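You operate a simulated robot arm through the tools that you are given. There is no shell and no other tool. Be economical: measure what you need, move in short steps, check, and stop when the job is done.

The job below is to be done with a simulated robot arm. You get a single attempt, and the scene is never put back.

TASK
Fetch the 10 A blue fuse and stand it on top of the blue-label carton.

Only the result counts: the job must be done as asked and must still hold three seconds after the hand-in. Knocking over, shifting, dropping, spilling or breaking anything else fails it.

THE ROBOT
A 6-joint arm with a two-finger parallel gripper on a trunk, on a base that drives. Base frame: it is fixed to the floor where the robot stands at the start and does not move with it; the origin is under the middle of the robot, x ahead of it, y to its left, z up. Readings come in cm, degrees, newtons and seconds.
With the tool pointing down near the work surface it reaches from about 32 to 70 cm from the robot's upright axis, wherever it stands. Its first joint turns from -166.0 to 166.0 degrees. Places, roughly: blue-label carton [225, 300, 100]. Payload 4.1 kg.
The tool frame sits at the grasp point between the pads (the TCP): z along the fingers, y along the line on which they close. The tips reach 2.3 cm beyond it. The gripper opens to 9.4 cm. The fingers are 3.8 cm wide and 1 cm thick; the gripper's body (5.4 by 9.6 cm) begins 3.9 cm behind the TCP.
Orientation is that of the tool frame in the base frame, as a unit quaternion [w, x, y, z]. With the fingers straight down and closing along the base's y, the tool's x points along the base's -x, its y along +y and its z along -z.

THE INTERFACE
- The arm moves only by the tool step_arm. Its argument "rows" is a list of rows, each an object (a shift or turn left out is 0, a gripper value left out holds the last) with "grip": the finger opening in cm, from 0 to 9.4; "slide": the shift along the tool's x, y, z in cm, a list of three; "delta_rot": the turn, a rotation vector about the tool's x, y, z in degrees, a list of three. In form: [{"grip": grip, "slide": [x, y, z], "delta_rot": [wx, wy, wz]}, ...]. A call has 1 to 12 rows; each row is the pose to reach, as a shift and turn from the pose commanded when the call began, along the tool's axes at that moment. A row lasts 0.2 s, in which the tool goes at most 5 cm and 8.6 degrees; a call with a longer step from one row to the next is refused whole, and so is a gripper value outside its range. A pose out of reach is approached as far as the arm can. The call stops where the force on the tool passes 40 N (or 10 N more than at its start, if that is more) or the arm is blocked; 0.2 s more then pass. The fingers move at their own pace (about 4.5 cm/s each) and stop on an object; they squeeze with about 35 N. The grip force told is the motor's: it shows also when the fingers shut on nothing. Time passes only in rows, and 0.2 s behind the last, so rows that repeat a pose let the fingers close. The reply holds the time, the measured pose of the TCP, the force on the tool along the base axes, the opening and the grip force, in the units named above and with some noise, and new pictures: "views" is both (left out), scene, wrist or none.
- Cameras (640 x 400 px; columns grow to the right, rows downward): "scene" is now at [1.55, 14.54, 155.59]; the picture's right is [-0.27, -0.96, 0.00], its down [-0.73, 0.21, -0.65] and it looks along [0.63, -0.18, -0.76] (base axes); focal length 263 px, centre (320, 200). "wrist" rides on the gripper at [-3.9, 0, -4.4] in the tool frame; the picture's right is [0.00, -1.00, 0.00], its down [0.97, 0.00, -0.24] and it looks along [0.24, 0.00, 0.97] (tool axes); focal length 218 px, centre (320, 200). There is no depth. A picture from a camera that has moved, and an enlarged one, comes with that camera's place and axes in the base frame and with its lens.
- slide_trunk(by): slides the trunk up (or, below 0, down) by that many cm; the arm and the scene camera ride with it, the base frame stays. It gives what a move gives, with no picture.
- base_move(legs): drives the robot by 1 to 6 legs, each [ahead, turn to the left] in cm and degrees, along the robot's own axes; the way and the turn of a leg run together, so that a leg with both is an arc; at most 150 cm and 180 degrees a leg. The arm and the cameras ride along, it lands a little off, and it stops where it bumps. It gives what a move gives, and a new picture of the scene camera.
- pan_tilt(pan, tilt): turns the head with the scene camera to pan (to the left, within 155 degrees either way) and tilt (down, from -29 to 69), counted from straight ahead of the robot. It gives what a move gives, and a new picture of the scene camera.
- close_up(camera, box): a new picture of the part [left, top, right, bottom] of that camera's present view, enlarged. The clock stands still meanwhile.
- sign_off(): hands the job in; it is judged then, once.

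Work in short steps. Places have to be worked out from the pictures, the camera data and where the tool is seen: move nearer, look again, correct. Check each grasp and each placing, and mend what went wrong. You have 120 turns and 170 pictures in all, those below and enlarged ones among them. Open the gripper and draw the arm clear of the work before you hand the job in, unless the task says otherwise; then end with one line.

The tools are called after "Call:" as a command line: name --argument value ..., lists and objects as JSON in quotes. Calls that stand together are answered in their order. step_arm: Moves the arm, as the interface text tells. Its arguments: {"type":"object","properties":{"rows":{"type":"array","items":{"type":"object","properties":{"grip":{"type":"number"},"slide":{"type":"array","items":{"type":"number"}},"delta_rot":{"type":"array","items":{"type":"number"}}}}},"views":{"type":"string","enum":["both","scene","wrist","none"]}},"required":["rows"]} The other tools are called the same way: slide_trunk (by) slides the trunk up or down; base_move (legs) drives the base; pan_tilt (pan, tilt) turns the head that bears the scene camera; close_up (camera, box) takes an enlarged picture of a part of a camera's view; sign_off () hands the job in.

At the start:

```text
t: 0.0
ee_pos: [41.63, -11.12, 114.44]
orientation: [0.0, 0.0, 1.0, 0.001]
ft_force: [0.0, -0.7, 0.3]
opening: 9.43
gripper_force: 0.0
trunk travel left (down, up): [-52.5, 6.5]
robot x, y, heading: [0.21, 0.2, 0.2]
head pan, tilt: [-15.7, 49.3]
```

scene: 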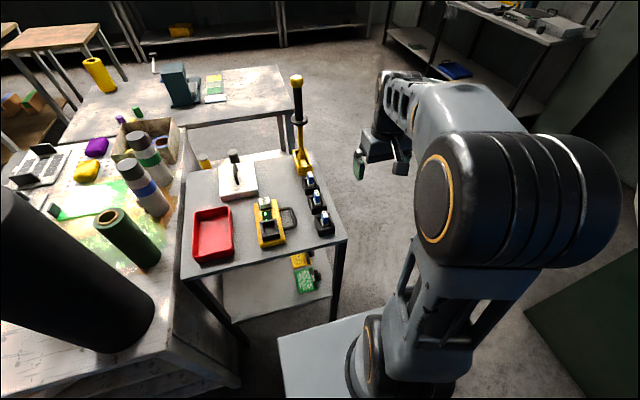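
wrist: 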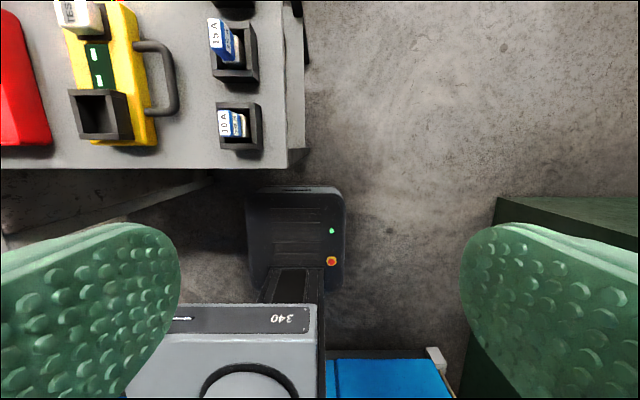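

The wrist view shows fuses in small sockets, labelled 15 A and 10 A; I enlarge both views to read them.

Call:
close_up --camera "wrist" --box '[180, 0, 300, 170]'

Call:
close_up --camera "scene" --box '[180, 130, 360, 250]'

```text
2.35 times, centred on (240, 85) of wrist
camera zoom: at [45.35, -11.2, 118.87], right [0.0, -1.0, 0.0], down [-0.97, 0.0, 0.24], along [-0.24, 0.0, -0.97], focal length 514 px, centre (508, 471)
```

zoom: 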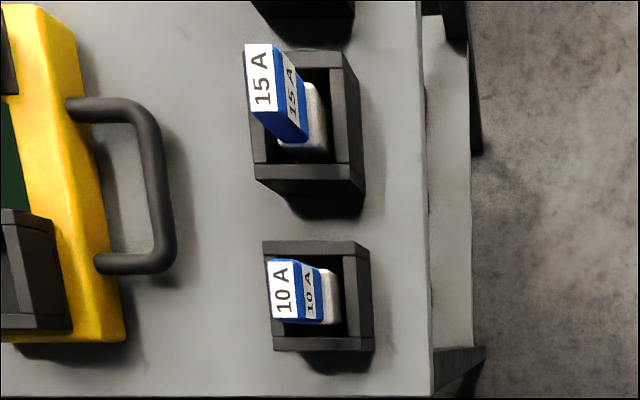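

```text
3.33 times, centred on (270, 190) of scene
camera zoom: at [1.55, 14.54, 155.59], right [-0.27, -0.96, 0.0], down [-0.73, 0.21, -0.65], along [0.63, -0.18, -0.76], focal length 878 px, centre (487, 233)
```

zoom: 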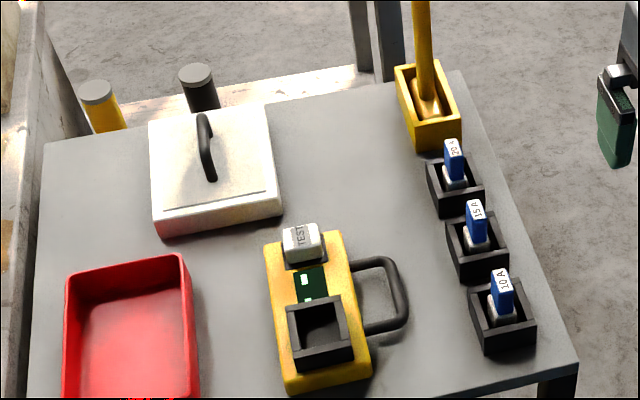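

Triangulating the 10 A fuse's top gives about (48, 0, 92), its thin side along y. I move above it, open, for a closer look.

Call:
step_arm --rows '[{"grip": 9.4, "slide": [-1, 3.7, 1]}, {"slide": [-2.5, 7.4, 2]}, {"slide": [-4, 11.1, 4]}, {"slide": [-4, 11.1, 6]}, {"slide": [-4, 11.1, 6]}]'

```text
t: 1.2
ee_pos: [45.52, -0.09, 108.45]
orientation: [0.0, 0.0, 1.0, -0.001]
ft_force: [1.0, -0.3, 0.7]
opening: 9.39
gripper_force: 0.1
trunk travel left (down, up): [-52.5, 6.5]
robot x, y, heading: [-0.08, 0.28, -0.2]
head pan, tilt: [-15.7, 49.3]
camera scene: at [1.55, 14.53, 155.59], right [-0.27, -0.96, 0.0], down [-0.73, 0.21, -0.65], along [0.63, -0.18, -0.76], focal length 263 px, centre (320, 200)
camera wrist: at [49.38, -0.32, 112.87], right [0.0, -1.0, 0.0], down [-0.97, 0.0, 0.24], along [-0.24, 0.0, -0.97], focal length 218 px, centre (320, 200)
```

scene: 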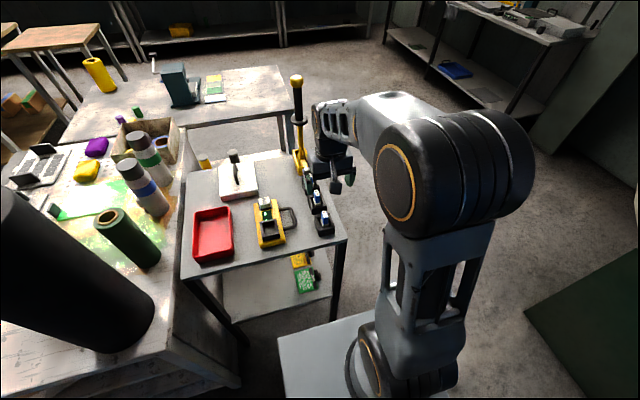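
wrist: 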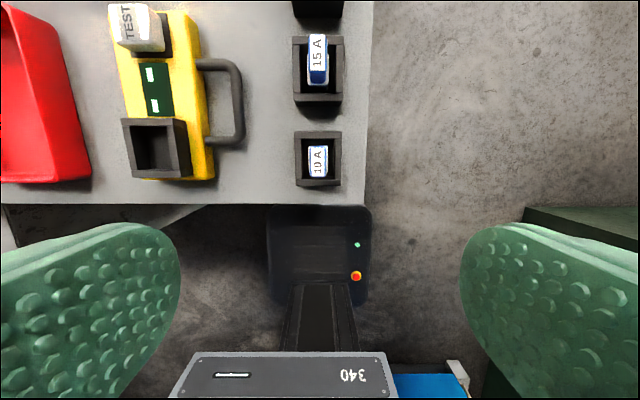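

Fuse centre is about (48.0, -0.1). I enlarge both views to judge its height above the socket rim.

Call:
close_up --camera "wrist" --box '[270, 110, 370, 200]'

Call:
close_up --camera "scene" --box '[290, 170, 350, 250]'

```text
4.44 times, centred on (320, 155) of wrist
camera zoom: at [49.38, -0.32, 112.87], right [0.0, -1.0, 0.0], down [-0.97, 0.0, 0.24], along [-0.24, 0.0, -0.97], focal length 970 px, centre (320, 400)
```

zoom: 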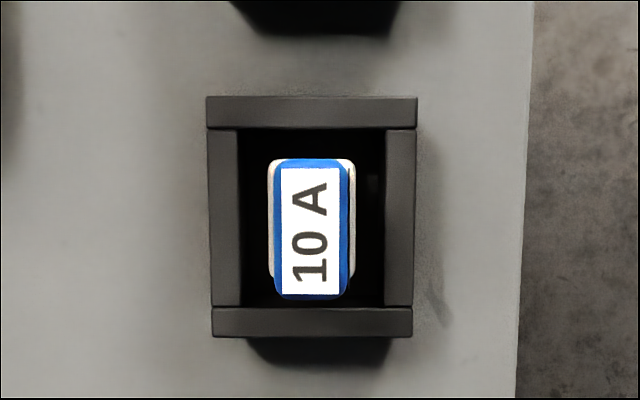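

```text
5.00 times, centred on (320, 210) of scene
camera zoom: at [1.55, 14.53, 155.59], right [-0.27, -0.96, 0.0], down [-0.73, 0.21, -0.65], along [0.63, -0.18, -0.76], focal length 1316 px, centre (320, 150)
```

zoom: 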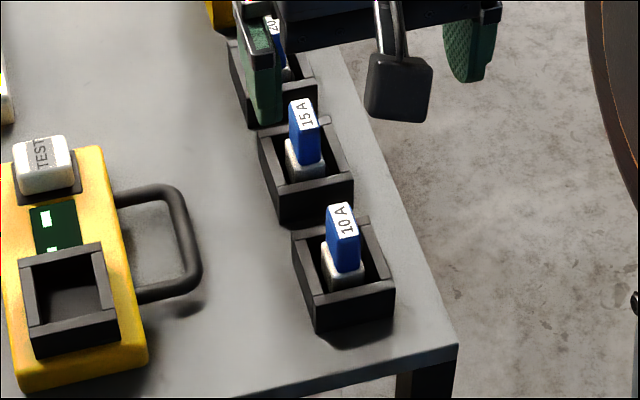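

The socket rim is at about z 88.6, and the fuse top at about 92 with the blue part exposed. I descend at (48, -0.2) so the tips stay just above the rim, leaving the last bit for a check.

Call:
step_arm --rows '[{"grip": 6.5, "slide": [-2.5, -0.1, 3]}, {"slide": [-2.5, -0.1, 7]}, {"slide": [-2.5, -0.1, 11]}, {"slide": [-2.5, -0.1, 13.5]}, {"slide": [-2.5, -0.1, 13.5]}]'

Call:
close_up --camera "scene" --box '[290, 150, 370, 250]'

```text
t: 2.4
ee_pos: [48.11, -0.08, 94.91]
orientation: [0.001, 0.0, 1.0, 0.0]
ft_force: [-0.1, 1.1, -0.6]
opening: 6.52
gripper_force: 0.1
trunk travel left (down, up): [-52.5, 6.5]
robot x, y, heading: [0.03, -0.31, -0.1]
head pan, tilt: [-15.7, 49.3]
camera scene: at [1.55, 14.55, 155.59], right [-0.27, -0.96, 0.0], down [-0.73, 0.21, -0.65], along [0.63, -0.18, -0.76], focal length 263 px, centre (320, 200)
camera wrist: at [52.06, -0.23, 99.38], right [0.0, -1.0, 0.0], down [-0.97, 0.0, 0.24], along [-0.24, 0.0, -0.97], focal length 218 px, centre (320, 200)
```

scene: 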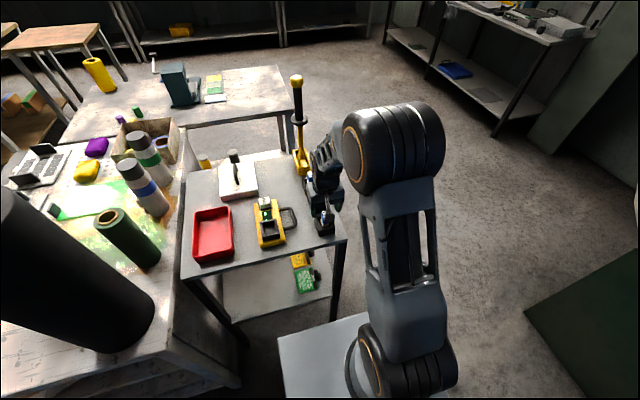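
wrist: 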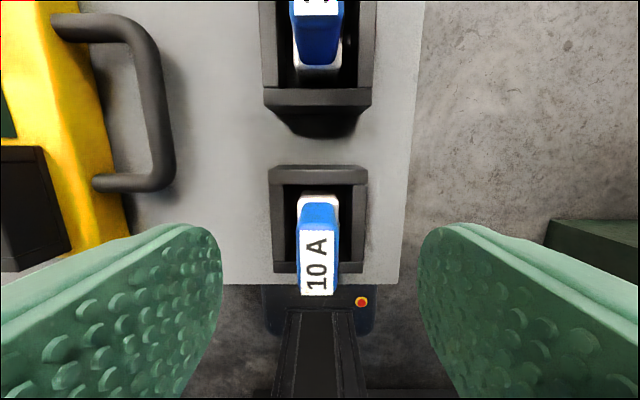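

```text
4.00 times, centred on (330, 200) of scene
camera zoom: at [1.55, 14.55, 155.59], right [-0.27, -0.96, 0.0], down [-0.73, 0.21, -0.65], along [0.63, -0.18, -0.76], focal length 1053 px, centre (280, 200)
```

zoom: 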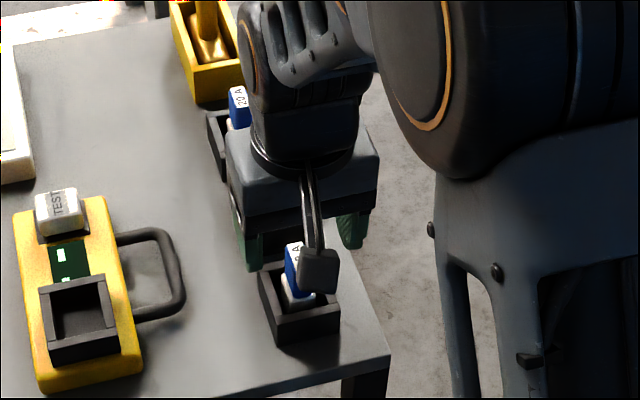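

Fingers straddle the fuse centrally. I lower 3.3 cm to TCP z about 91.6 and see whether anything touches before closing.

Call:
step_arm --rows '[{"slide": [0, -0.1, 1.7]}, {"slide": [0, -0.1, 3.3]}, {"slide": [0, -0.1, 3.3]}]' --views "wrist"

Call:
close_up --camera "scene" --box '[290, 150, 370, 250]'

```text
t: 3.2
ee_pos: [48.06, -0.3, 91.78]
orientation: [0.001, -0.001, 1.0, 0.0]
ft_force: [-0.3, -0.3, -0.5]
opening: 6.52
gripper_force: 0.0
trunk travel left (down, up): [-52.5, 6.5]
robot x, y, heading: [-0.06, 0.18, -0.0]
head pan, tilt: [-15.7, 49.3]
camera wrist: at [51.79, -0.39, 96.16], right [0.0, -1.0, 0.0], down [-0.97, 0.0, 0.24], along [-0.24, 0.0, -0.97], focal length 218 px, centre (320, 200)
```

wrist: 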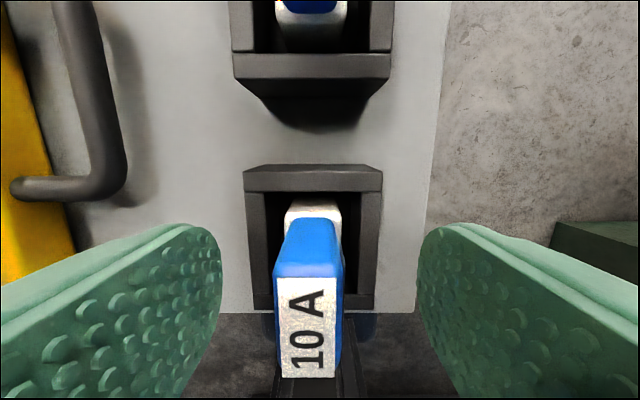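

```text
4.00 times, centred on (330, 200) of scene
camera zoom: at [1.56, 14.55, 155.59], right [-0.27, -0.96, 0.0], down [-0.73, 0.21, -0.65], along [0.63, -0.18, -0.76], focal length 1053 px, centre (280, 200)
```

zoom: 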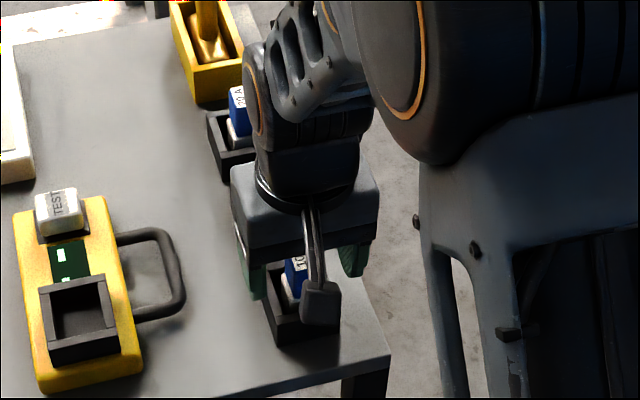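

No contact; the fuse sits slightly to +y of the centre. I shift 0.2 cm and close.

Call:
step_arm --rows '[{"grip": 6.5, "slide": [0, 0.2, 0.1]}, {"grip": 0.8, "slide": [0, 0.2, 0.1]}, {"slide": [0, 0.2, 0.1]}, {"slide": [0, 0.2, 0.1]}, {"slide": [0, 0.2, 0.1]}, {"slide": [0, 0.2, 0.1]}]' --views "wrist"

```text
t: 4.6
ee_pos: [48.18, 0.04, 91.76]
orientation: [0.0, 0.0, 1.0, 0.0]
ft_force: [0.4, 0.8, -0.2]
opening: 1.54
gripper_force: 34.9
trunk travel left (down, up): [-52.5, 6.5]
robot x, y, heading: [-0.02, -0.04, 0.0]
head pan, tilt: [-15.7, 49.3]
camera wrist: at [51.85, -0.13, 96.07], right [0.0, -1.0, 0.0], down [-0.97, 0.0, 0.24], along [-0.24, 0.0, -0.97], focal length 218 px, centre (320, 200)
```

wrist: 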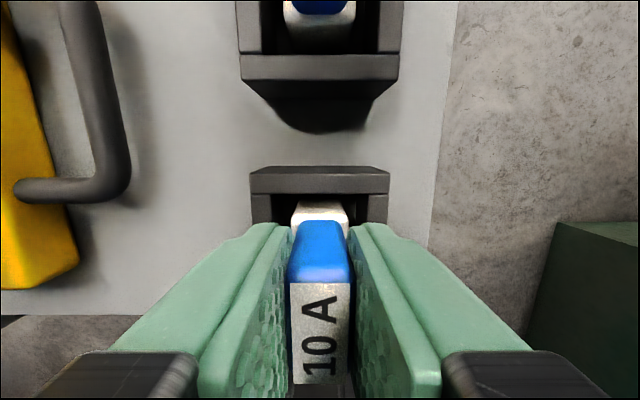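

Gripped at 1.54 cm, 35 N. I lift slowly straight up, watching the force.

Call:
step_arm --rows '[{"slide": [0, 0, -0.5]}, {"slide": [0, 0, -1.5]}, {"slide": [0, 0, -3]}, {"slide": [0, 0, -5]}, {"slide": [0, 0, -8]}, {"slide": [0, 0, -12]}, {"slide": [0, 0, -12]}]'

Call:
close_up --camera "scene" --box '[280, 100, 400, 250]'

```text
t: 6.2
ee_pos: [48.05, 0.07, 103.61]
orientation: [0.0, 0.0, 1.0, 0.0]
ft_force: [0.2, 0.6, -0.5]
opening: 1.54
gripper_force: 35.2
trunk travel left (down, up): [-52.5, 6.5]
robot x, y, heading: [0.17, -0.17, -0.1]
head pan, tilt: [-15.7, 49.3]
camera scene: at [1.54, 14.55, 155.59], right [-0.27, -0.96, 0.0], down [-0.73, 0.21, -0.65], along [0.63, -0.18, -0.76], focal length 263 px, centre (320, 200)
camera wrist: at [51.95, 0.08, 108.02], right [0.0, -1.0, 0.0], down [-0.97, 0.0, 0.24], along [-0.24, 0.0, -0.97], focal length 218 px, centre (320, 200)
```

scene: 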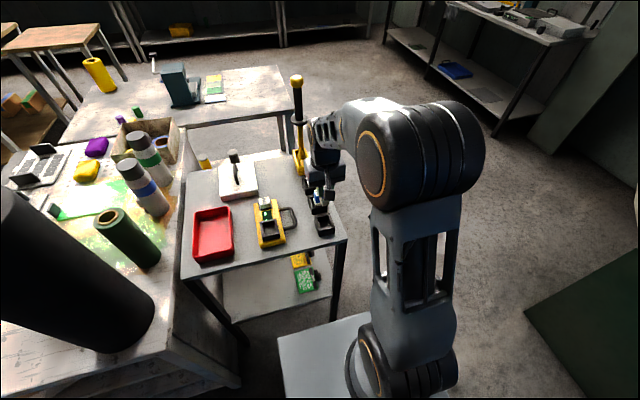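
wrist: 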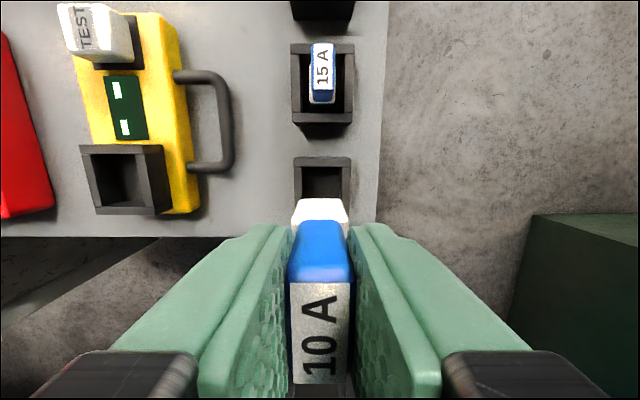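

```text
2.67 times, centred on (340, 175) of scene
camera zoom: at [1.54, 14.55, 155.59], right [-0.27, -0.96, 0.0], down [-0.73, 0.21, -0.65], along [0.63, -0.18, -0.76], focal length 702 px, centre (267, 267)
```

zoom: 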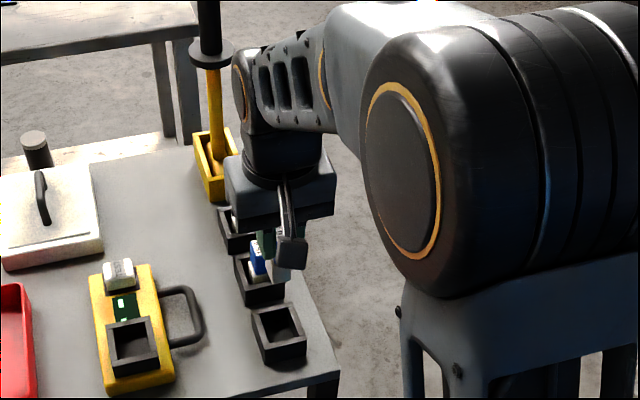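

The fuse is held upright and its socket is empty; the others are undisturbed. I raise it, draw it back, and then look around toward the carton (53° left).

Call:
step_arm --rows '[{"slide": [0, 0, -4]}, {"slide": [2, -2, -8]}, {"slide": [5, -4, -10]}, {"slide": [8, -7, -12]}, {"slide": [10, -10, -12]}, {"slide": [10, -10, -12]}]' --views "none"

Call:
pan_tilt --pan 53 --tilt 20

Call:
pan_tilt --pan -20 --tilt 20

Call:
pan_tilt --pan 110 --tilt 35

Call:
pan_tilt --pan -90 --tilt 40

```text
t: 7.6
ee_pos: [37.84, -10.15, 115.37]
orientation: [0.0, 0.0, 1.0, 0.0]
ft_force: [0.1, -0.4, -0.6]
opening: 1.48
gripper_force: 34.8
trunk travel left (down, up): [-52.5, 6.5]
robot x, y, heading: [0.18, 0.1, 0.0]
head pan, tilt: [-15.7, 49.3]
```

```text
t: 9.0
ee_pos: [37.86, -10.21, 115.29]
orientation: [-0.001, 0.0, 1.0, 0.0]
ft_force: [-0.3, 0.2, -0.1]
opening: 1.53
gripper_force: 34.8
trunk travel left (down, up): [-52.5, 6.5]
robot x, y, heading: [-0.15, -0.28, 0.2]
head pan, tilt: [53.0, 20.0]
camera scene: at [-0.31, 24.08, 160.05], right [0.8, -0.6, 0.0], down [-0.21, -0.27, -0.94], along [0.57, 0.75, -0.34], focal length 263 px, centre (320, 200)
```

scene: 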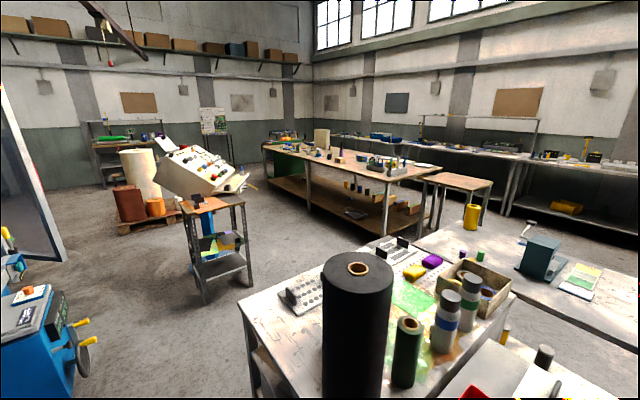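

```text
t: 10.4
ee_pos: [37.91, -10.17, 115.34]
orientation: [-0.001, 0.0, 1.0, 0.001]
ft_force: [-0.1, -0.6, -0.5]
opening: 1.52
gripper_force: 34.8
trunk travel left (down, up): [-52.5, 6.5]
robot x, y, heading: [-0.1, 0.07, 0.1]
head pan, tilt: [-20.0, 20.0]
camera scene: at [2.83, 13.47, 160.05], right [-0.34, -0.94, 0.0], down [-0.32, 0.12, -0.94], along [0.88, -0.32, -0.34], focal length 263 px, centre (320, 200)
```

scene: 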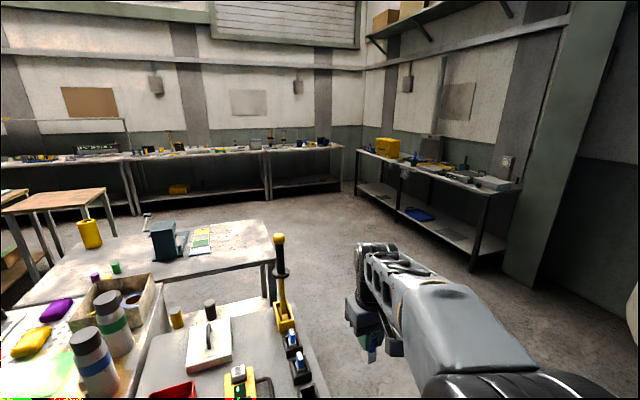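

```text
t: 12.6
ee_pos: [37.82, -10.17, 115.35]
orientation: [0.0, 0.0, 1.0, 0.0]
ft_force: [0.0, 0.2, -0.6]
opening: 1.53
gripper_force: 34.8
trunk travel left (down, up): [-52.5, 6.5]
robot x, y, heading: [-0.05, 0.09, -0.1]
head pan, tilt: [110.0, 35.0]
camera scene: at [-8.93, 24.92, 157.67], right [0.94, 0.34, 0.0], down [0.2, -0.54, -0.82], along [-0.28, 0.77, -0.57], focal length 263 px, centre (320, 200)
```

scene: 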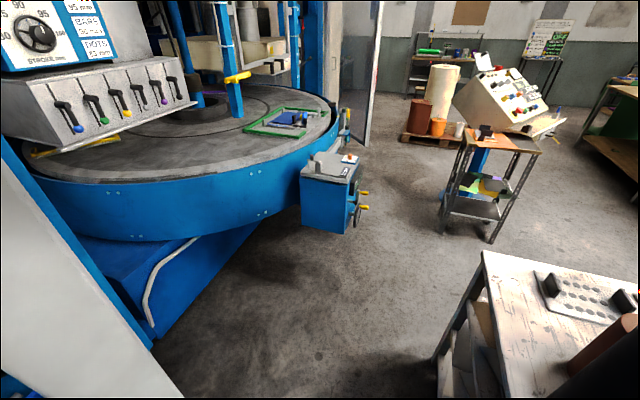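

```text
t: 15.5
ee_pos: [37.85, -10.23, 115.33]
orientation: [-0.001, 0.0, 1.0, 0.0]
ft_force: [0.4, -0.3, -1.0]
opening: 1.49
gripper_force: 35.5
trunk travel left (down, up): [-52.5, 6.5]
robot x, y, heading: [-0.07, -0.04, 0.0]
head pan, tilt: [-90.0, 40.0]
camera scene: at [-5.92, 8.14, 156.91], right [-1.0, 0.0, 0.0], down [0.0, 0.64, -0.77], along [0.0, -0.77, -0.64], focal length 263 px, centre (320, 200)
```

scene: 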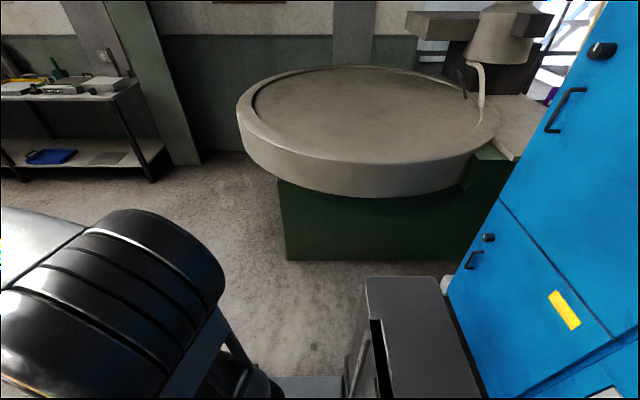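

The carton should appear near pixel (331,152) in the pan-53 view: on the long bench. I turn back and enlarge there.

Call:
pan_tilt --pan 53 --tilt 20

Call:
close_up --camera "scene" --box '[250, 110, 450, 235]'

Call:
close_up --camera "scene" --box '[265, 120, 365, 183]'

```text
t: 17.8
ee_pos: [37.83, -10.25, 115.43]
orientation: [0.0, 0.001, 1.0, 0.0]
ft_force: [0.3, 0.2, -0.9]
opening: 1.52
gripper_force: 34.7
trunk travel left (down, up): [-52.5, 6.5]
robot x, y, heading: [-0.4, -0.11, 0.2]
head pan, tilt: [53.0, 20.0]
camera scene: at [-0.31, 24.08, 160.05], right [0.8, -0.6, 0.0], down [-0.21, -0.27, -0.94], along [0.57, 0.75, -0.34], focal length 263 px, centre (320, 200)
```

scene: 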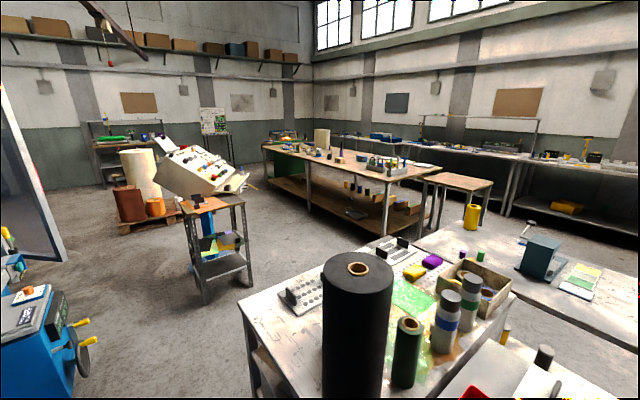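

```text
3.20 times, centred on (350, 172) of scene
camera zoom: at [-0.31, 24.08, 160.05], right [0.8, -0.6, 0.0], down [-0.21, -0.27, -0.94], along [0.57, 0.75, -0.34], focal length 843 px, centre (224, 288)
```

zoom: 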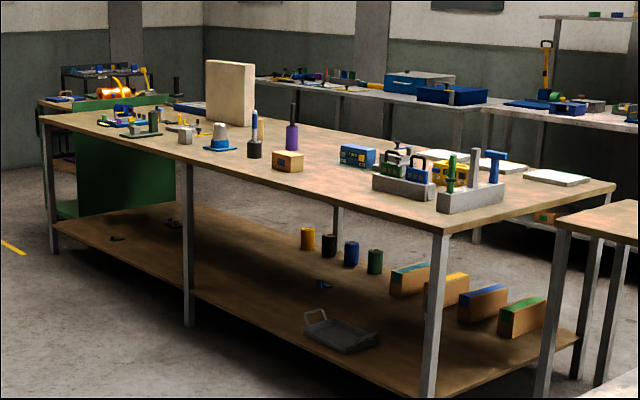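

```text
6.35 times, centred on (315, 152) of scene
camera zoom: at [-0.31, 24.08, 160.05], right [0.8, -0.6, 0.0], down [-0.21, -0.27, -0.94], along [0.57, 0.75, -0.34], focal length 1672 px, centre (352, 508)
```

zoom: 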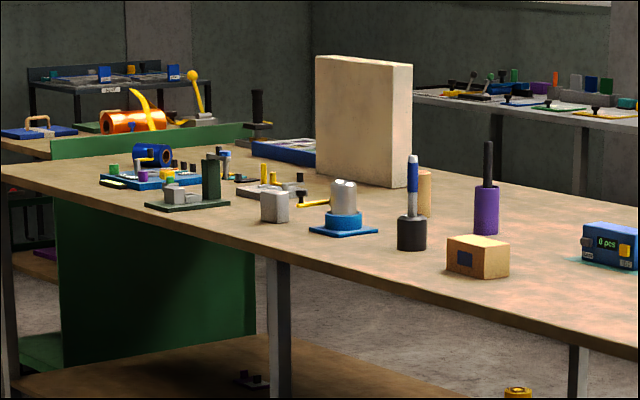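

The blue-label carton seems to be the small box at about (240, 295) on the long bench. Before driving I look down around the base for clearance.

Call:
pan_tilt --pan -45 --tilt 69

Call:
pan_tilt --pan -140 --tilt 60

Call:
pan_tilt --pan 90 --tilt 69

```text
t: 19.5
ee_pos: [37.98, -10.05, 115.43]
orientation: [0.0, 0.001, 1.0, 0.0]
ft_force: [0.1, 1.4, -0.3]
opening: 1.52
gripper_force: 35.0
trunk travel left (down, up): [-52.5, 6.5]
robot x, y, heading: [0.2, 0.19, -0.2]
head pan, tilt: [-45.0, 68.8]
camera scene: at [-1.96, 12.69, 153.3], right [-0.71, -0.71, 0.0], down [-0.66, 0.66, -0.36], along [0.26, -0.26, -0.93], focal length 263 px, centre (320, 200)
```

scene: 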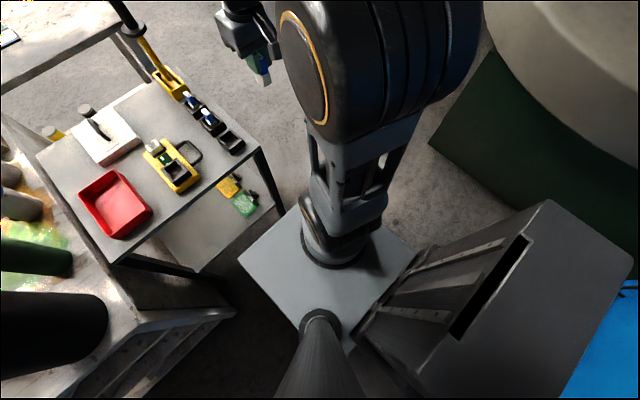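

```text
t: 21.2
ee_pos: [37.86, -10.26, 115.4]
orientation: [0.0, 0.0, 1.0, -0.001]
ft_force: [0.2, 0.0, -0.9]
opening: 1.5
gripper_force: 34.5
trunk travel left (down, up): [-52.5, 6.5]
robot x, y, heading: [-0.02, 0.08, 0.1]
head pan, tilt: [-140.0, 60.0]
camera scene: at [-11.02, 12.36, 154.24], right [-0.64, 0.77, 0.0], down [0.66, 0.56, -0.5], along [-0.38, -0.32, -0.87], focal length 263 px, centre (320, 200)
```

scene: 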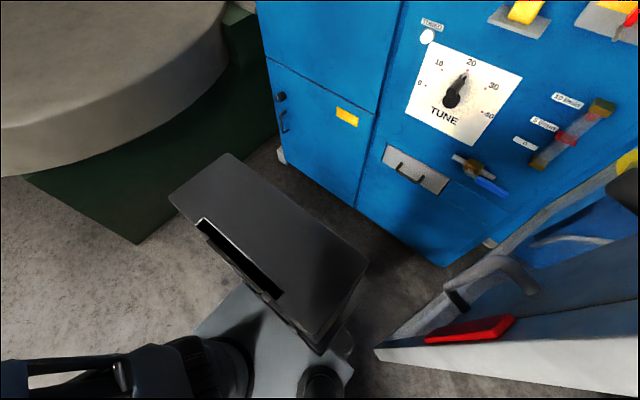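

```text
t: 24.5
ee_pos: [37.91, -10.18, 115.37]
orientation: [0.0, 0.001, 1.0, 0.0]
ft_force: [-1.0, -0.6, -0.1]
opening: 1.52
gripper_force: 35.5
trunk travel left (down, up): [-52.5, 6.5]
robot x, y, heading: [0.03, 0.13, -0.2]
head pan, tilt: [90.0, 68.8]
camera scene: at [-5.92, 22.24, 153.3], right [1.0, 0.0, 0.0], down [0.0, -0.93, -0.36], along [0.0, 0.36, -0.93], focal length 263 px, centre (320, 200)
```

scene: 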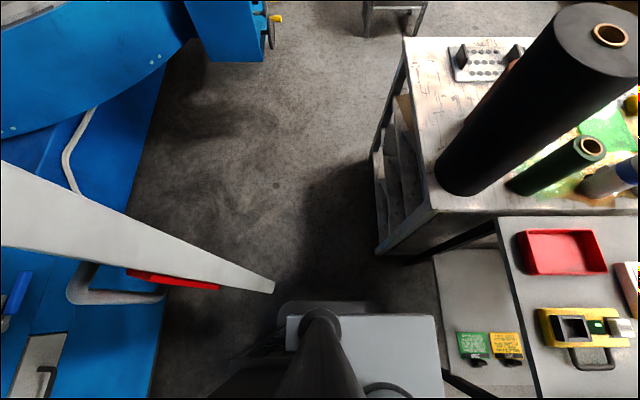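

The base looks about ±22 cm by ±26 cm; the left passage is tight, but the right side (y −6 to −90) is open. I ease 3 cm ahead, turn right 60° and drive 50 cm out.

Call:
base_move --legs '[[3, 0], [0, -60], [50, 0]]'

Call:
pan_tilt --pan 60 --tilt 35

```text
t: 30.5
ee_pos: [36.87, -81.15, 115.34]
orientation: [0.001, 0.503, 0.864, 0.0]
ft_force: [1.2, -0.9, -0.5]
opening: 1.54
gripper_force: 35.1
trunk travel left (down, up): [-52.5, 6.5]
robot x, y, heading: [27.04, -43.04, -60.5]
head pan, tilt: [90.0, 68.8]
camera scene: at [43.63, -26.93, 153.3], right [0.49, -0.87, 0.0], down [-0.81, -0.46, -0.36], along [0.32, 0.18, -0.93], focal length 263 px, centre (320, 200)
```

scene: 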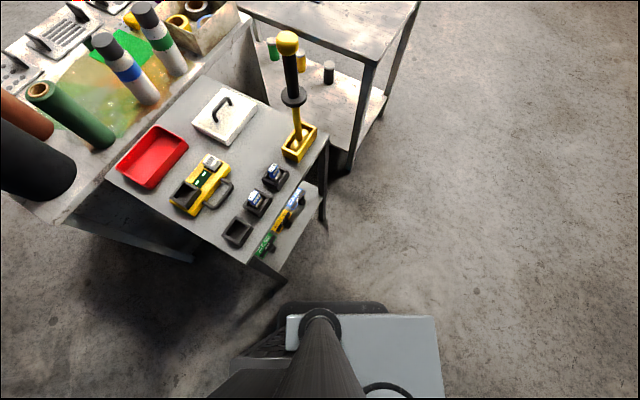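

```text
t: 31.5
ee_pos: [36.83, -81.05, 115.35]
orientation: [0.0, 0.503, 0.864, 0.0]
ft_force: [0.5, 0.7, -0.4]
opening: 1.54
gripper_force: 34.6
trunk travel left (down, up): [-52.5, 6.5]
robot x, y, heading: [27.37, -42.92, -60.3]
head pan, tilt: [60.0, 35.0]
camera scene: at [47.55, -29.72, 157.66], right [-0.01, -1.0, 0.0], down [-0.57, 0.01, -0.82], along [0.82, -0.01, -0.57], focal length 263 px, centre (320, 200)
```

scene: 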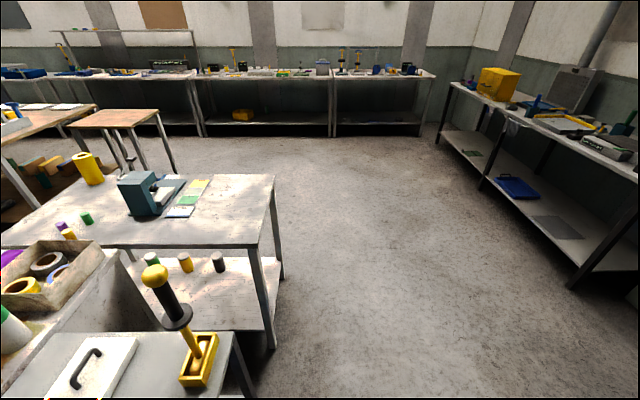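

The way along y = −43 is clear, second table ends at x ≈ 178. I turn to face +x and drive to x ≈ 227, then turn left.

Call:
base_move --legs '[[0, 60.3], [100, 0], [100, 0], [0, 90]]'

Call:
pan_tilt --pan 0 --tilt 25

```text
t: 48.0
ee_pos: [236.56, -13.22, 115.31]
orientation: [0.0, 0.713, -0.701, 0.0]
ft_force: [-0.7, -0.4, -1.0]
opening: 1.49
gripper_force: 35.1
trunk travel left (down, up): [-52.5, 6.5]
robot x, y, heading: [227.04, -51.03, 91.0]
head pan, tilt: [60.0, 35.0]
camera scene: at [202.74, -53.28, 157.67], right [0.49, 0.87, 0.0], down [0.5, -0.28, -0.82], along [-0.72, 0.4, -0.57], focal length 263 px, centre (320, 200)
```

scene: 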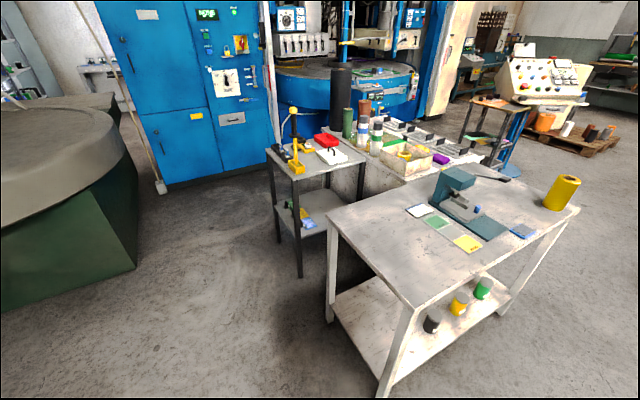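

```text
t: 49.3
ee_pos: [236.45, -13.23, 115.43]
orientation: [0.0, 0.714, -0.7, -0.001]
ft_force: [0.5, 0.2, -0.2]
opening: 1.53
gripper_force: 34.4
trunk travel left (down, up): [-52.5, 6.5]
robot x, y, heading: [226.99, -51.15, 91.1]
head pan, tilt: [0.0, 25.0]
camera scene: at [210.28, -48.34, 159.24], right [1.0, 0.02, 0.0], down [0.01, -0.42, -0.91], along [-0.02, 0.91, -0.42], focal length 263 px, centre (320, 200)
```

scene: 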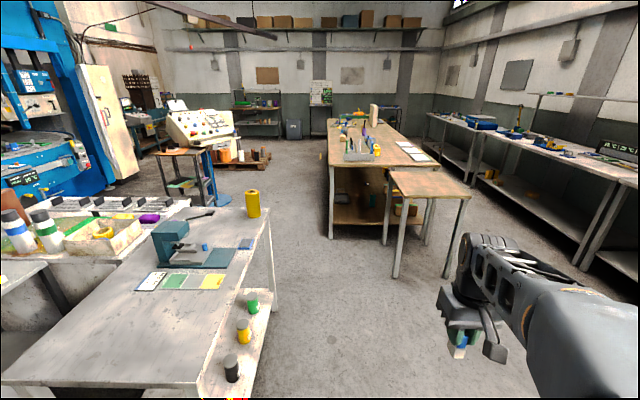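

Bench left edge is at x ≈ 216, starting at y ≈ 198. I drive north, angle left through the gap and stop beside the bench at about (166, 199).

Call:
base_move --legs '[[148, 0], [0, 29], [115, 0], [0, -30]]'

Call:
pan_tilt --pan -35 --tilt 30

```text
t: 65.0
ee_pos: [182.31, 234.82, 115.37]
orientation: [-0.001, -0.703, 0.711, 0.0]
ft_force: [0.7, 0.0, 0.0]
opening: 1.53
gripper_force: 35.0
trunk travel left (down, up): [-52.5, 6.5]
robot x, y, heading: [171.52, 197.07, 89.5]
head pan, tilt: [0.0, 25.0]
camera scene: at [155.17, 200.43, 159.25], right [1.0, -0.01, 0.0], down [0.0, -0.42, -0.91], along [0.01, 0.91, -0.42], focal length 263 px, centre (320, 200)
```

scene: 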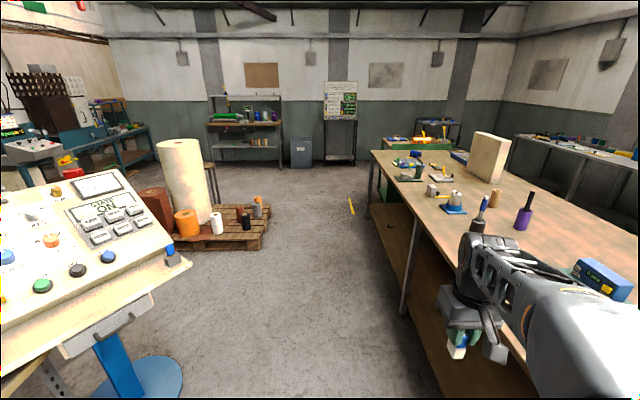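

```text
t: 66.0
ee_pos: [182.31, 234.9, 115.3]
orientation: [0.0, -0.703, 0.711, -0.001]
ft_force: [1.1, 0.3, -0.7]
opening: 1.51
gripper_force: 35.2
trunk travel left (down, up): [-52.5, 6.5]
robot x, y, heading: [171.39, 196.98, 89.6]
head pan, tilt: [-35.0, 30.0]
camera scene: at [160.31, 198.57, 158.45], right [0.81, -0.58, 0.0], down [-0.29, -0.41, -0.87], along [0.5, 0.7, -0.5], focal length 263 px, centre (320, 200)
```

scene: 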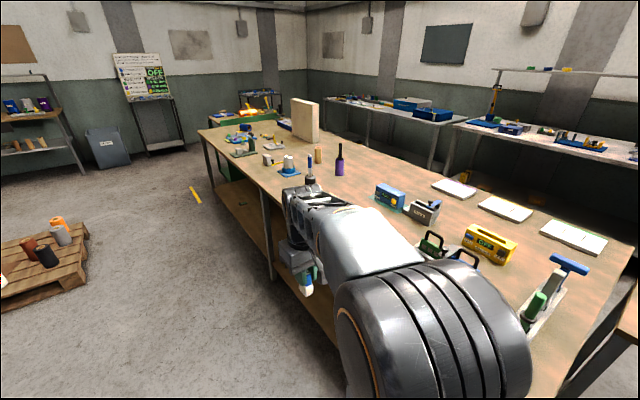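

The carton is hidden by the arm from here. I drive on to y ≈ 295 and turn to face the bench, still well off its edge.

Call:
base_move --legs '[[98, 0], [0, -89.5]]'

Call:
pan_tilt --pan 0 --tilt 45

```text
t: 75.0
ee_pos: [210.61, 283.71, 115.39]
orientation: [0.0, 0.02, 1.0, 0.0]
ft_force: [0.3, 0.5, -0.3]
opening: 1.51
gripper_force: 35.4
trunk travel left (down, up): [-52.5, 6.5]
robot x, y, heading: [172.9, 295.42, -2.3]
head pan, tilt: [-35.0, 30.0]
camera scene: at [174.97, 306.75, 158.45], right [-0.6, -0.8, 0.0], down [-0.4, 0.3, -0.87], along [0.69, -0.52, -0.5], focal length 263 px, centre (320, 200)
```

scene: 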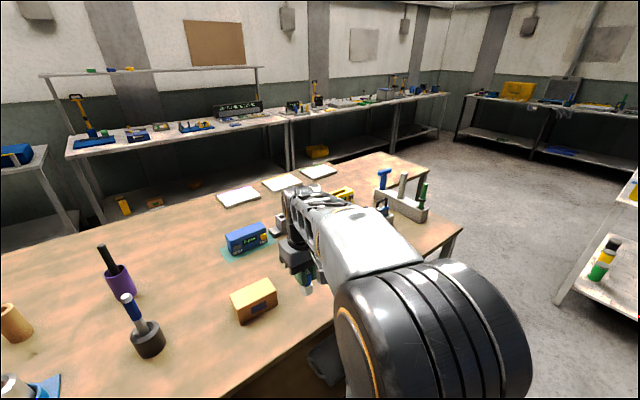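

```text
t: 76.0
ee_pos: [210.61, 283.77, 115.43]
orientation: [0.0, 0.021, 1.0, 0.0]
ft_force: [0.2, -0.2, 0.2]
opening: 1.5
gripper_force: 34.9
trunk travel left (down, up): [-52.5, 6.5]
robot x, y, heading: [173.22, 295.48, -2.4]
head pan, tilt: [0.0, 45.0]
camera scene: at [175.89, 311.9, 156.19], right [-0.04, -1.0, 0.0], down [-0.71, 0.03, -0.71], along [0.71, -0.03, -0.71], focal length 263 px, centre (320, 200)
```

scene: 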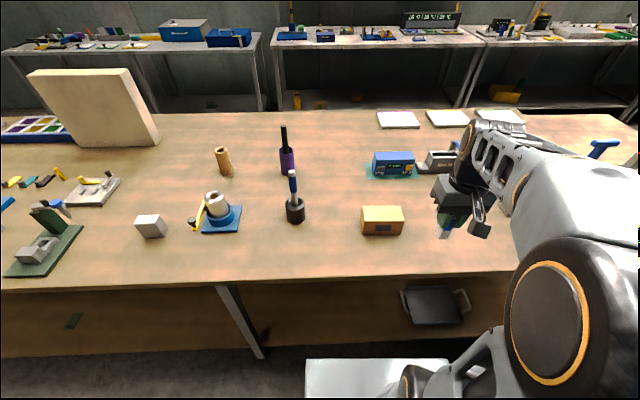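

Triangulation puts the carton's top at about (233, 289, 92.5), bench top at about 86, bench edge at x ≈ 214. I enlarge it to confirm the label.

Call:
close_up --camera "scene" --box '[340, 180, 440, 250]'

Call:
close_up --camera "scene" --box '[420, 150, 520, 250]'

```text
5.71 times, centred on (390, 215) of scene
camera zoom: at [175.89, 311.9, 156.19], right [-0.04, -1.0, 0.0], down [-0.71, 0.03, -0.71], along [0.71, -0.03, -0.71], focal length 1505 px, centre (-80, 114)
```

zoom: 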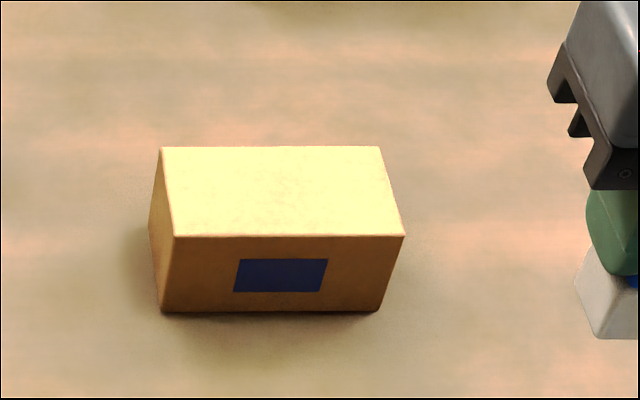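

```text
4.00 times, centred on (470, 200) of scene
camera zoom: at [175.89, 311.9, 156.19], right [-0.04, -1.0, 0.0], down [-0.71, 0.03, -0.71], along [0.71, -0.03, -0.71], focal length 1053 px, centre (-280, 200)
```

zoom: 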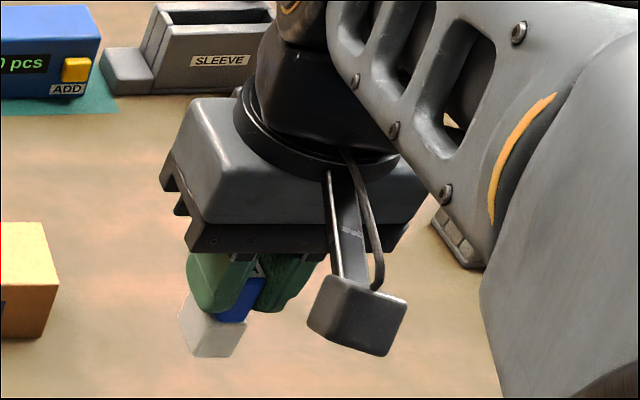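

Label confirmed. The carton is within reach (≈60 cm) from here, and the fuse bottom is about 5 cm below the TCP. I move over the carton at the present height and look.

Call:
step_arm --rows '[{"slide": [-3.7, 1.05, 0]}, {"slide": [-7.5, 2.1, 0]}, {"slide": [-11.2, 3.1, 0]}, {"slide": [-15, 4.2, 0]}, {"slide": [-18.7, 5.2, 0]}, {"slide": [-22.4, 6.25, 0]}, {"slide": [-22.4, 6.25, 3]}, {"slide": [-22.4, 6.25, 7]}, {"slide": [-22.4, 6.25, 10]}, {"slide": [-22.4, 6.25, 10]}]'

Call:
close_up --camera "scene" --box '[330, 150, 450, 250]'

```text
t: 78.2
ee_pos: [233.14, 288.67, 105.64]
orientation: [0.0, 0.02, 1.0, 0.0]
ft_force: [-0.3, 0.6, -0.6]
opening: 1.51
gripper_force: 35.2
trunk travel left (down, up): [-52.5, 6.5]
robot x, y, heading: [173.14, 295.41, -2.2]
head pan, tilt: [0.0, 45.0]
camera scene: at [175.9, 311.91, 156.19], right [-0.04, -1.0, 0.0], down [-0.71, 0.03, -0.71], along [0.71, -0.03, -0.71], focal length 263 px, centre (320, 200)
camera wrist: at [236.97, 288.48, 110.04], right [-0.04, -1.0, 0.0], down [-0.97, 0.04, 0.24], along [-0.24, 0.01, -0.97], focal length 218 px, centre (320, 200)
```

scene: 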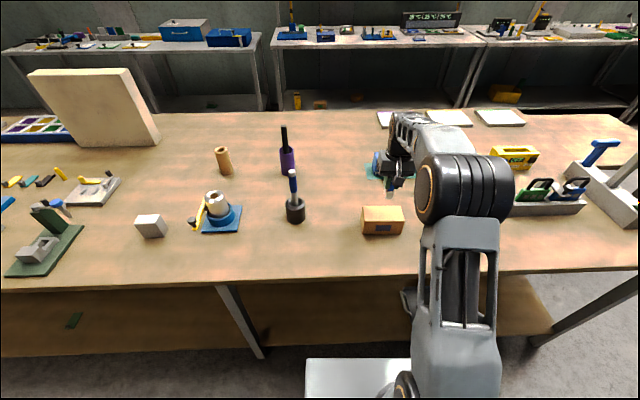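
wrist: 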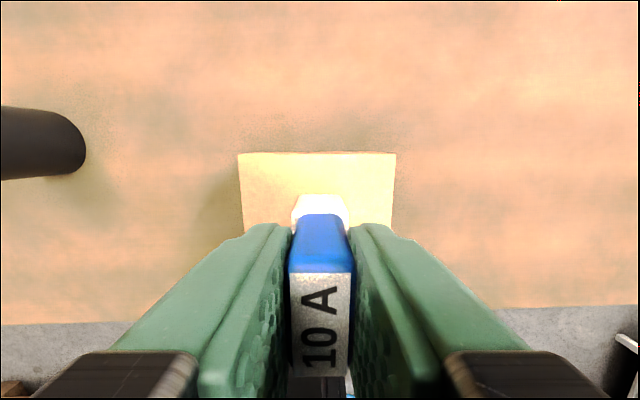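

```text
4.00 times, centred on (390, 200) of scene
camera zoom: at [175.9, 311.91, 156.19], right [-0.04, -1.0, 0.0], down [-0.71, 0.03, -0.71], along [0.71, -0.03, -0.71], focal length 1053 px, centre (40, 200)
```

zoom: 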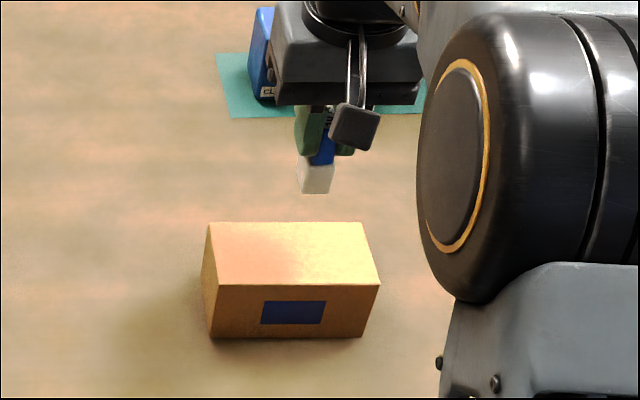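

Carton top spans x 229.6–236.4, y ≈ 282–295, z ≈ 92.1; the fuse is over its middle. I descend to just above contact (TCP ≈ 98).

Call:
step_arm --rows '[{"slide": [0, 0, 3]}, {"slide": [0, 0, 5.5]}, {"slide": [0, 0, 7.2]}, {"slide": [0, 0, 7.2]}]' --views "wrist"

Call:
close_up --camera "scene" --box '[350, 170, 430, 240]'

```text
t: 79.2
ee_pos: [233.1, 288.84, 98.21]
orientation: [0.0, 0.019, 1.0, -0.001]
ft_force: [-0.7, -0.3, -0.8]
opening: 1.51
gripper_force: 35.3
trunk travel left (down, up): [-52.5, 6.5]
robot x, y, heading: [172.98, 295.41, -2.3]
head pan, tilt: [0.0, 45.0]
camera wrist: at [236.91, 288.65, 102.62], right [-0.04, -1.0, 0.0], down [-0.97, 0.04, 0.24], along [-0.24, 0.01, -0.97], focal length 218 px, centre (320, 200)
```

wrist: 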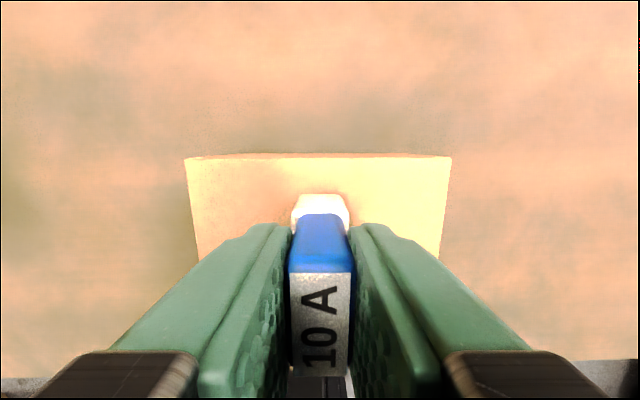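

```text
5.71 times, centred on (390, 205) of scene
camera zoom: at [175.91, 311.91, 156.19], right [-0.04, -1.0, 0.0], down [-0.71, 0.03, -0.71], along [0.71, -0.03, -0.71], focal length 1505 px, centre (-80, 171)
```

zoom: 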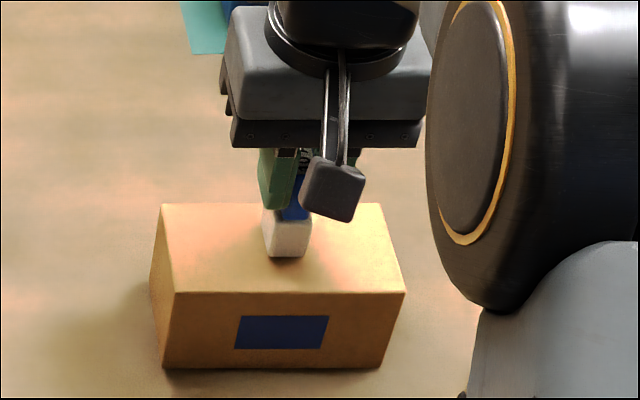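

The fuse bottom is a few mm above the carton's middle. I go down in fine steps, watching the force.

Call:
step_arm --rows '[{"slide": [0, 0, 0.2]}, {"slide": [0, 0, 0.4]}, {"slide": [0, 0, 0.5]}]' --views "none"

```text
t: 80.0
ee_pos: [233.09, 289.04, 98.0]
orientation: [0.004, 0.019, 1.0, 0.0]
ft_force: [-0.4, 0.8, 26.4]
opening: 1.53
gripper_force: 35.0
trunk travel left (down, up): [-52.5, 6.5]
robot x, y, heading: [172.85, 295.43, -2.1]
head pan, tilt: [0.0, 45.0]
```

Contact: 26 N upward at z ≈ 98.0. I ease back up slightly to leave only light contact.

Call:
step_arm --rows '[{"slide": [0, 0, -0.25]}, {"slide": [0, 0, -0.25]}]' --views "wrist"

Call:
close_up --camera "scene" --box '[350, 170, 430, 240]'

```text
t: 80.6
ee_pos: [233.08, 288.93, 98.08]
orientation: [0.002, 0.019, 1.0, 0.001]
ft_force: [6.5, -0.9, 21.9]
opening: 1.5
gripper_force: 34.8
trunk travel left (down, up): [-52.5, 6.5]
robot x, y, heading: [173.02, 295.38, -2.3]
head pan, tilt: [0.0, 45.0]
camera wrist: at [236.89, 288.72, 102.45], right [-0.04, -1.0, 0.0], down [-0.97, 0.04, 0.24], along [-0.24, 0.01, -0.97], focal length 218 px, centre (320, 200)
```

wrist: 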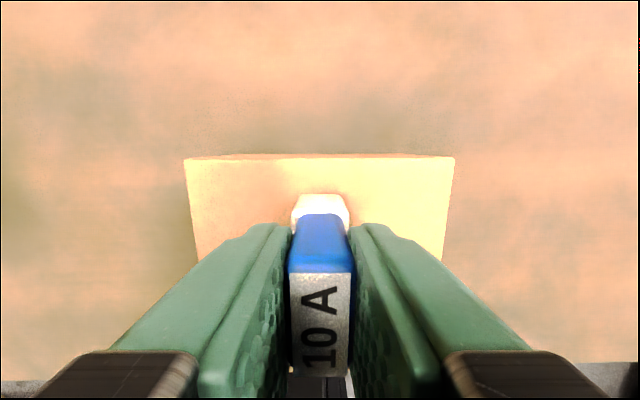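

```text
5.71 times, centred on (390, 205) of scene
camera zoom: at [175.78, 311.92, 156.19], right [-0.04, -1.0, 0.0], down [-0.71, 0.03, -0.71], along [0.71, -0.03, -0.71], focal length 1505 px, centre (-80, 171)
```

zoom: 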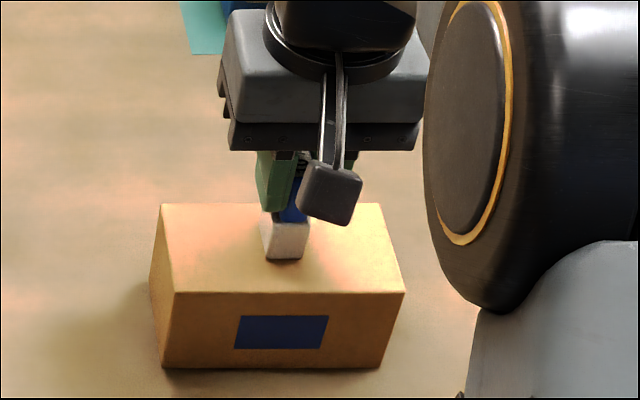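

Still 22 N and slight sideways load, so I back off another 0.2 cm.

Call:
step_arm --rows '[{"slide": [0, 0, -0.1]}, {"slide": [0, 0, -0.2]}, {"slide": [0, 0, -0.2]}]' --views "none"

```text
t: 81.4
ee_pos: [232.93, 288.93, 97.98]
orientation: [0.0, 0.019, 1.0, 0.001]
ft_force: [4.0, -0.2, 8.8]
opening: 1.51
gripper_force: 34.9
trunk travel left (down, up): [-52.5, 6.5]
robot x, y, heading: [172.89, 295.26, -1.9]
head pan, tilt: [0.0, 45.0]
```

Nearly unloaded. I lift 0.1 more and open the fingers evenly, holding position.

Call:
step_arm --rows '[{"slide": [0, 0, -0.1]}, {"slide": [0, 0, -0.1], "grip": 2.2}, {"slide": [0, 0, -0.1], "grip": 3.0}, {"slide": [0, 0, -0.1], "grip": 5.0}, {"slide": [0, 0, -0.1], "grip": 5.0}, {"slide": [0, 0, -0.1], "grip": 5.0}]' --views "wrist"

Call:
close_up --camera "scene" --box '[350, 170, 430, 240]'

```text
t: 82.8
ee_pos: [233.19, 288.86, 98.16]
orientation: [0.0, 0.019, 1.0, 0.0]
ft_force: [0.7, 0.3, -1.4]
opening: 5.01
gripper_force: 0.0
trunk travel left (down, up): [-52.5, 6.5]
robot x, y, heading: [173.04, 295.3, -2.1]
head pan, tilt: [0.0, 45.0]
camera wrist: at [237.0, 288.69, 102.62], right [-0.04, -1.0, 0.0], down [-0.97, 0.04, 0.24], along [-0.24, 0.01, -0.97], focal length 218 px, centre (320, 200)
```

wrist: 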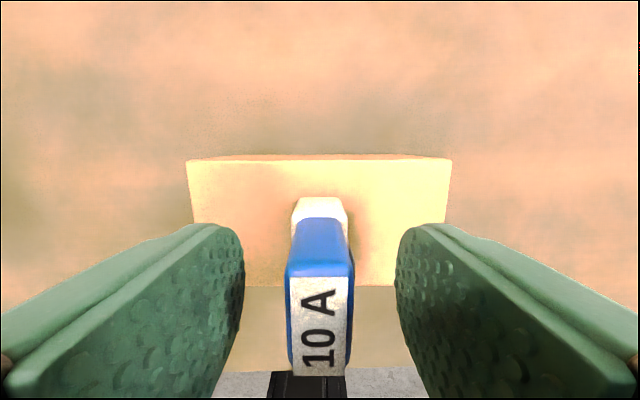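

```text
5.71 times, centred on (390, 205) of scene
camera zoom: at [175.9, 311.91, 156.19], right [-0.04, -1.0, 0.0], down [-0.71, 0.03, -0.71], along [0.71, -0.03, -0.71], focal length 1505 px, centre (-80, 171)
```

zoom: 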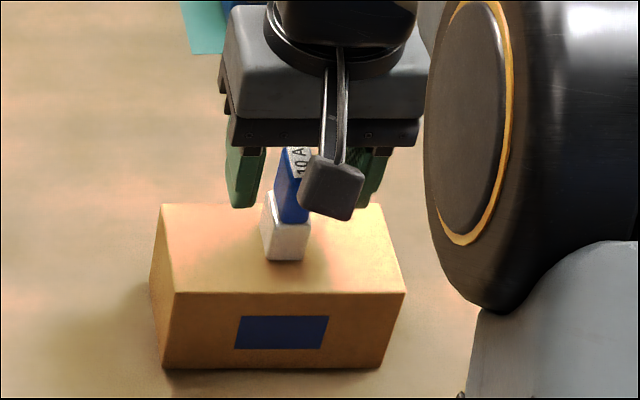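

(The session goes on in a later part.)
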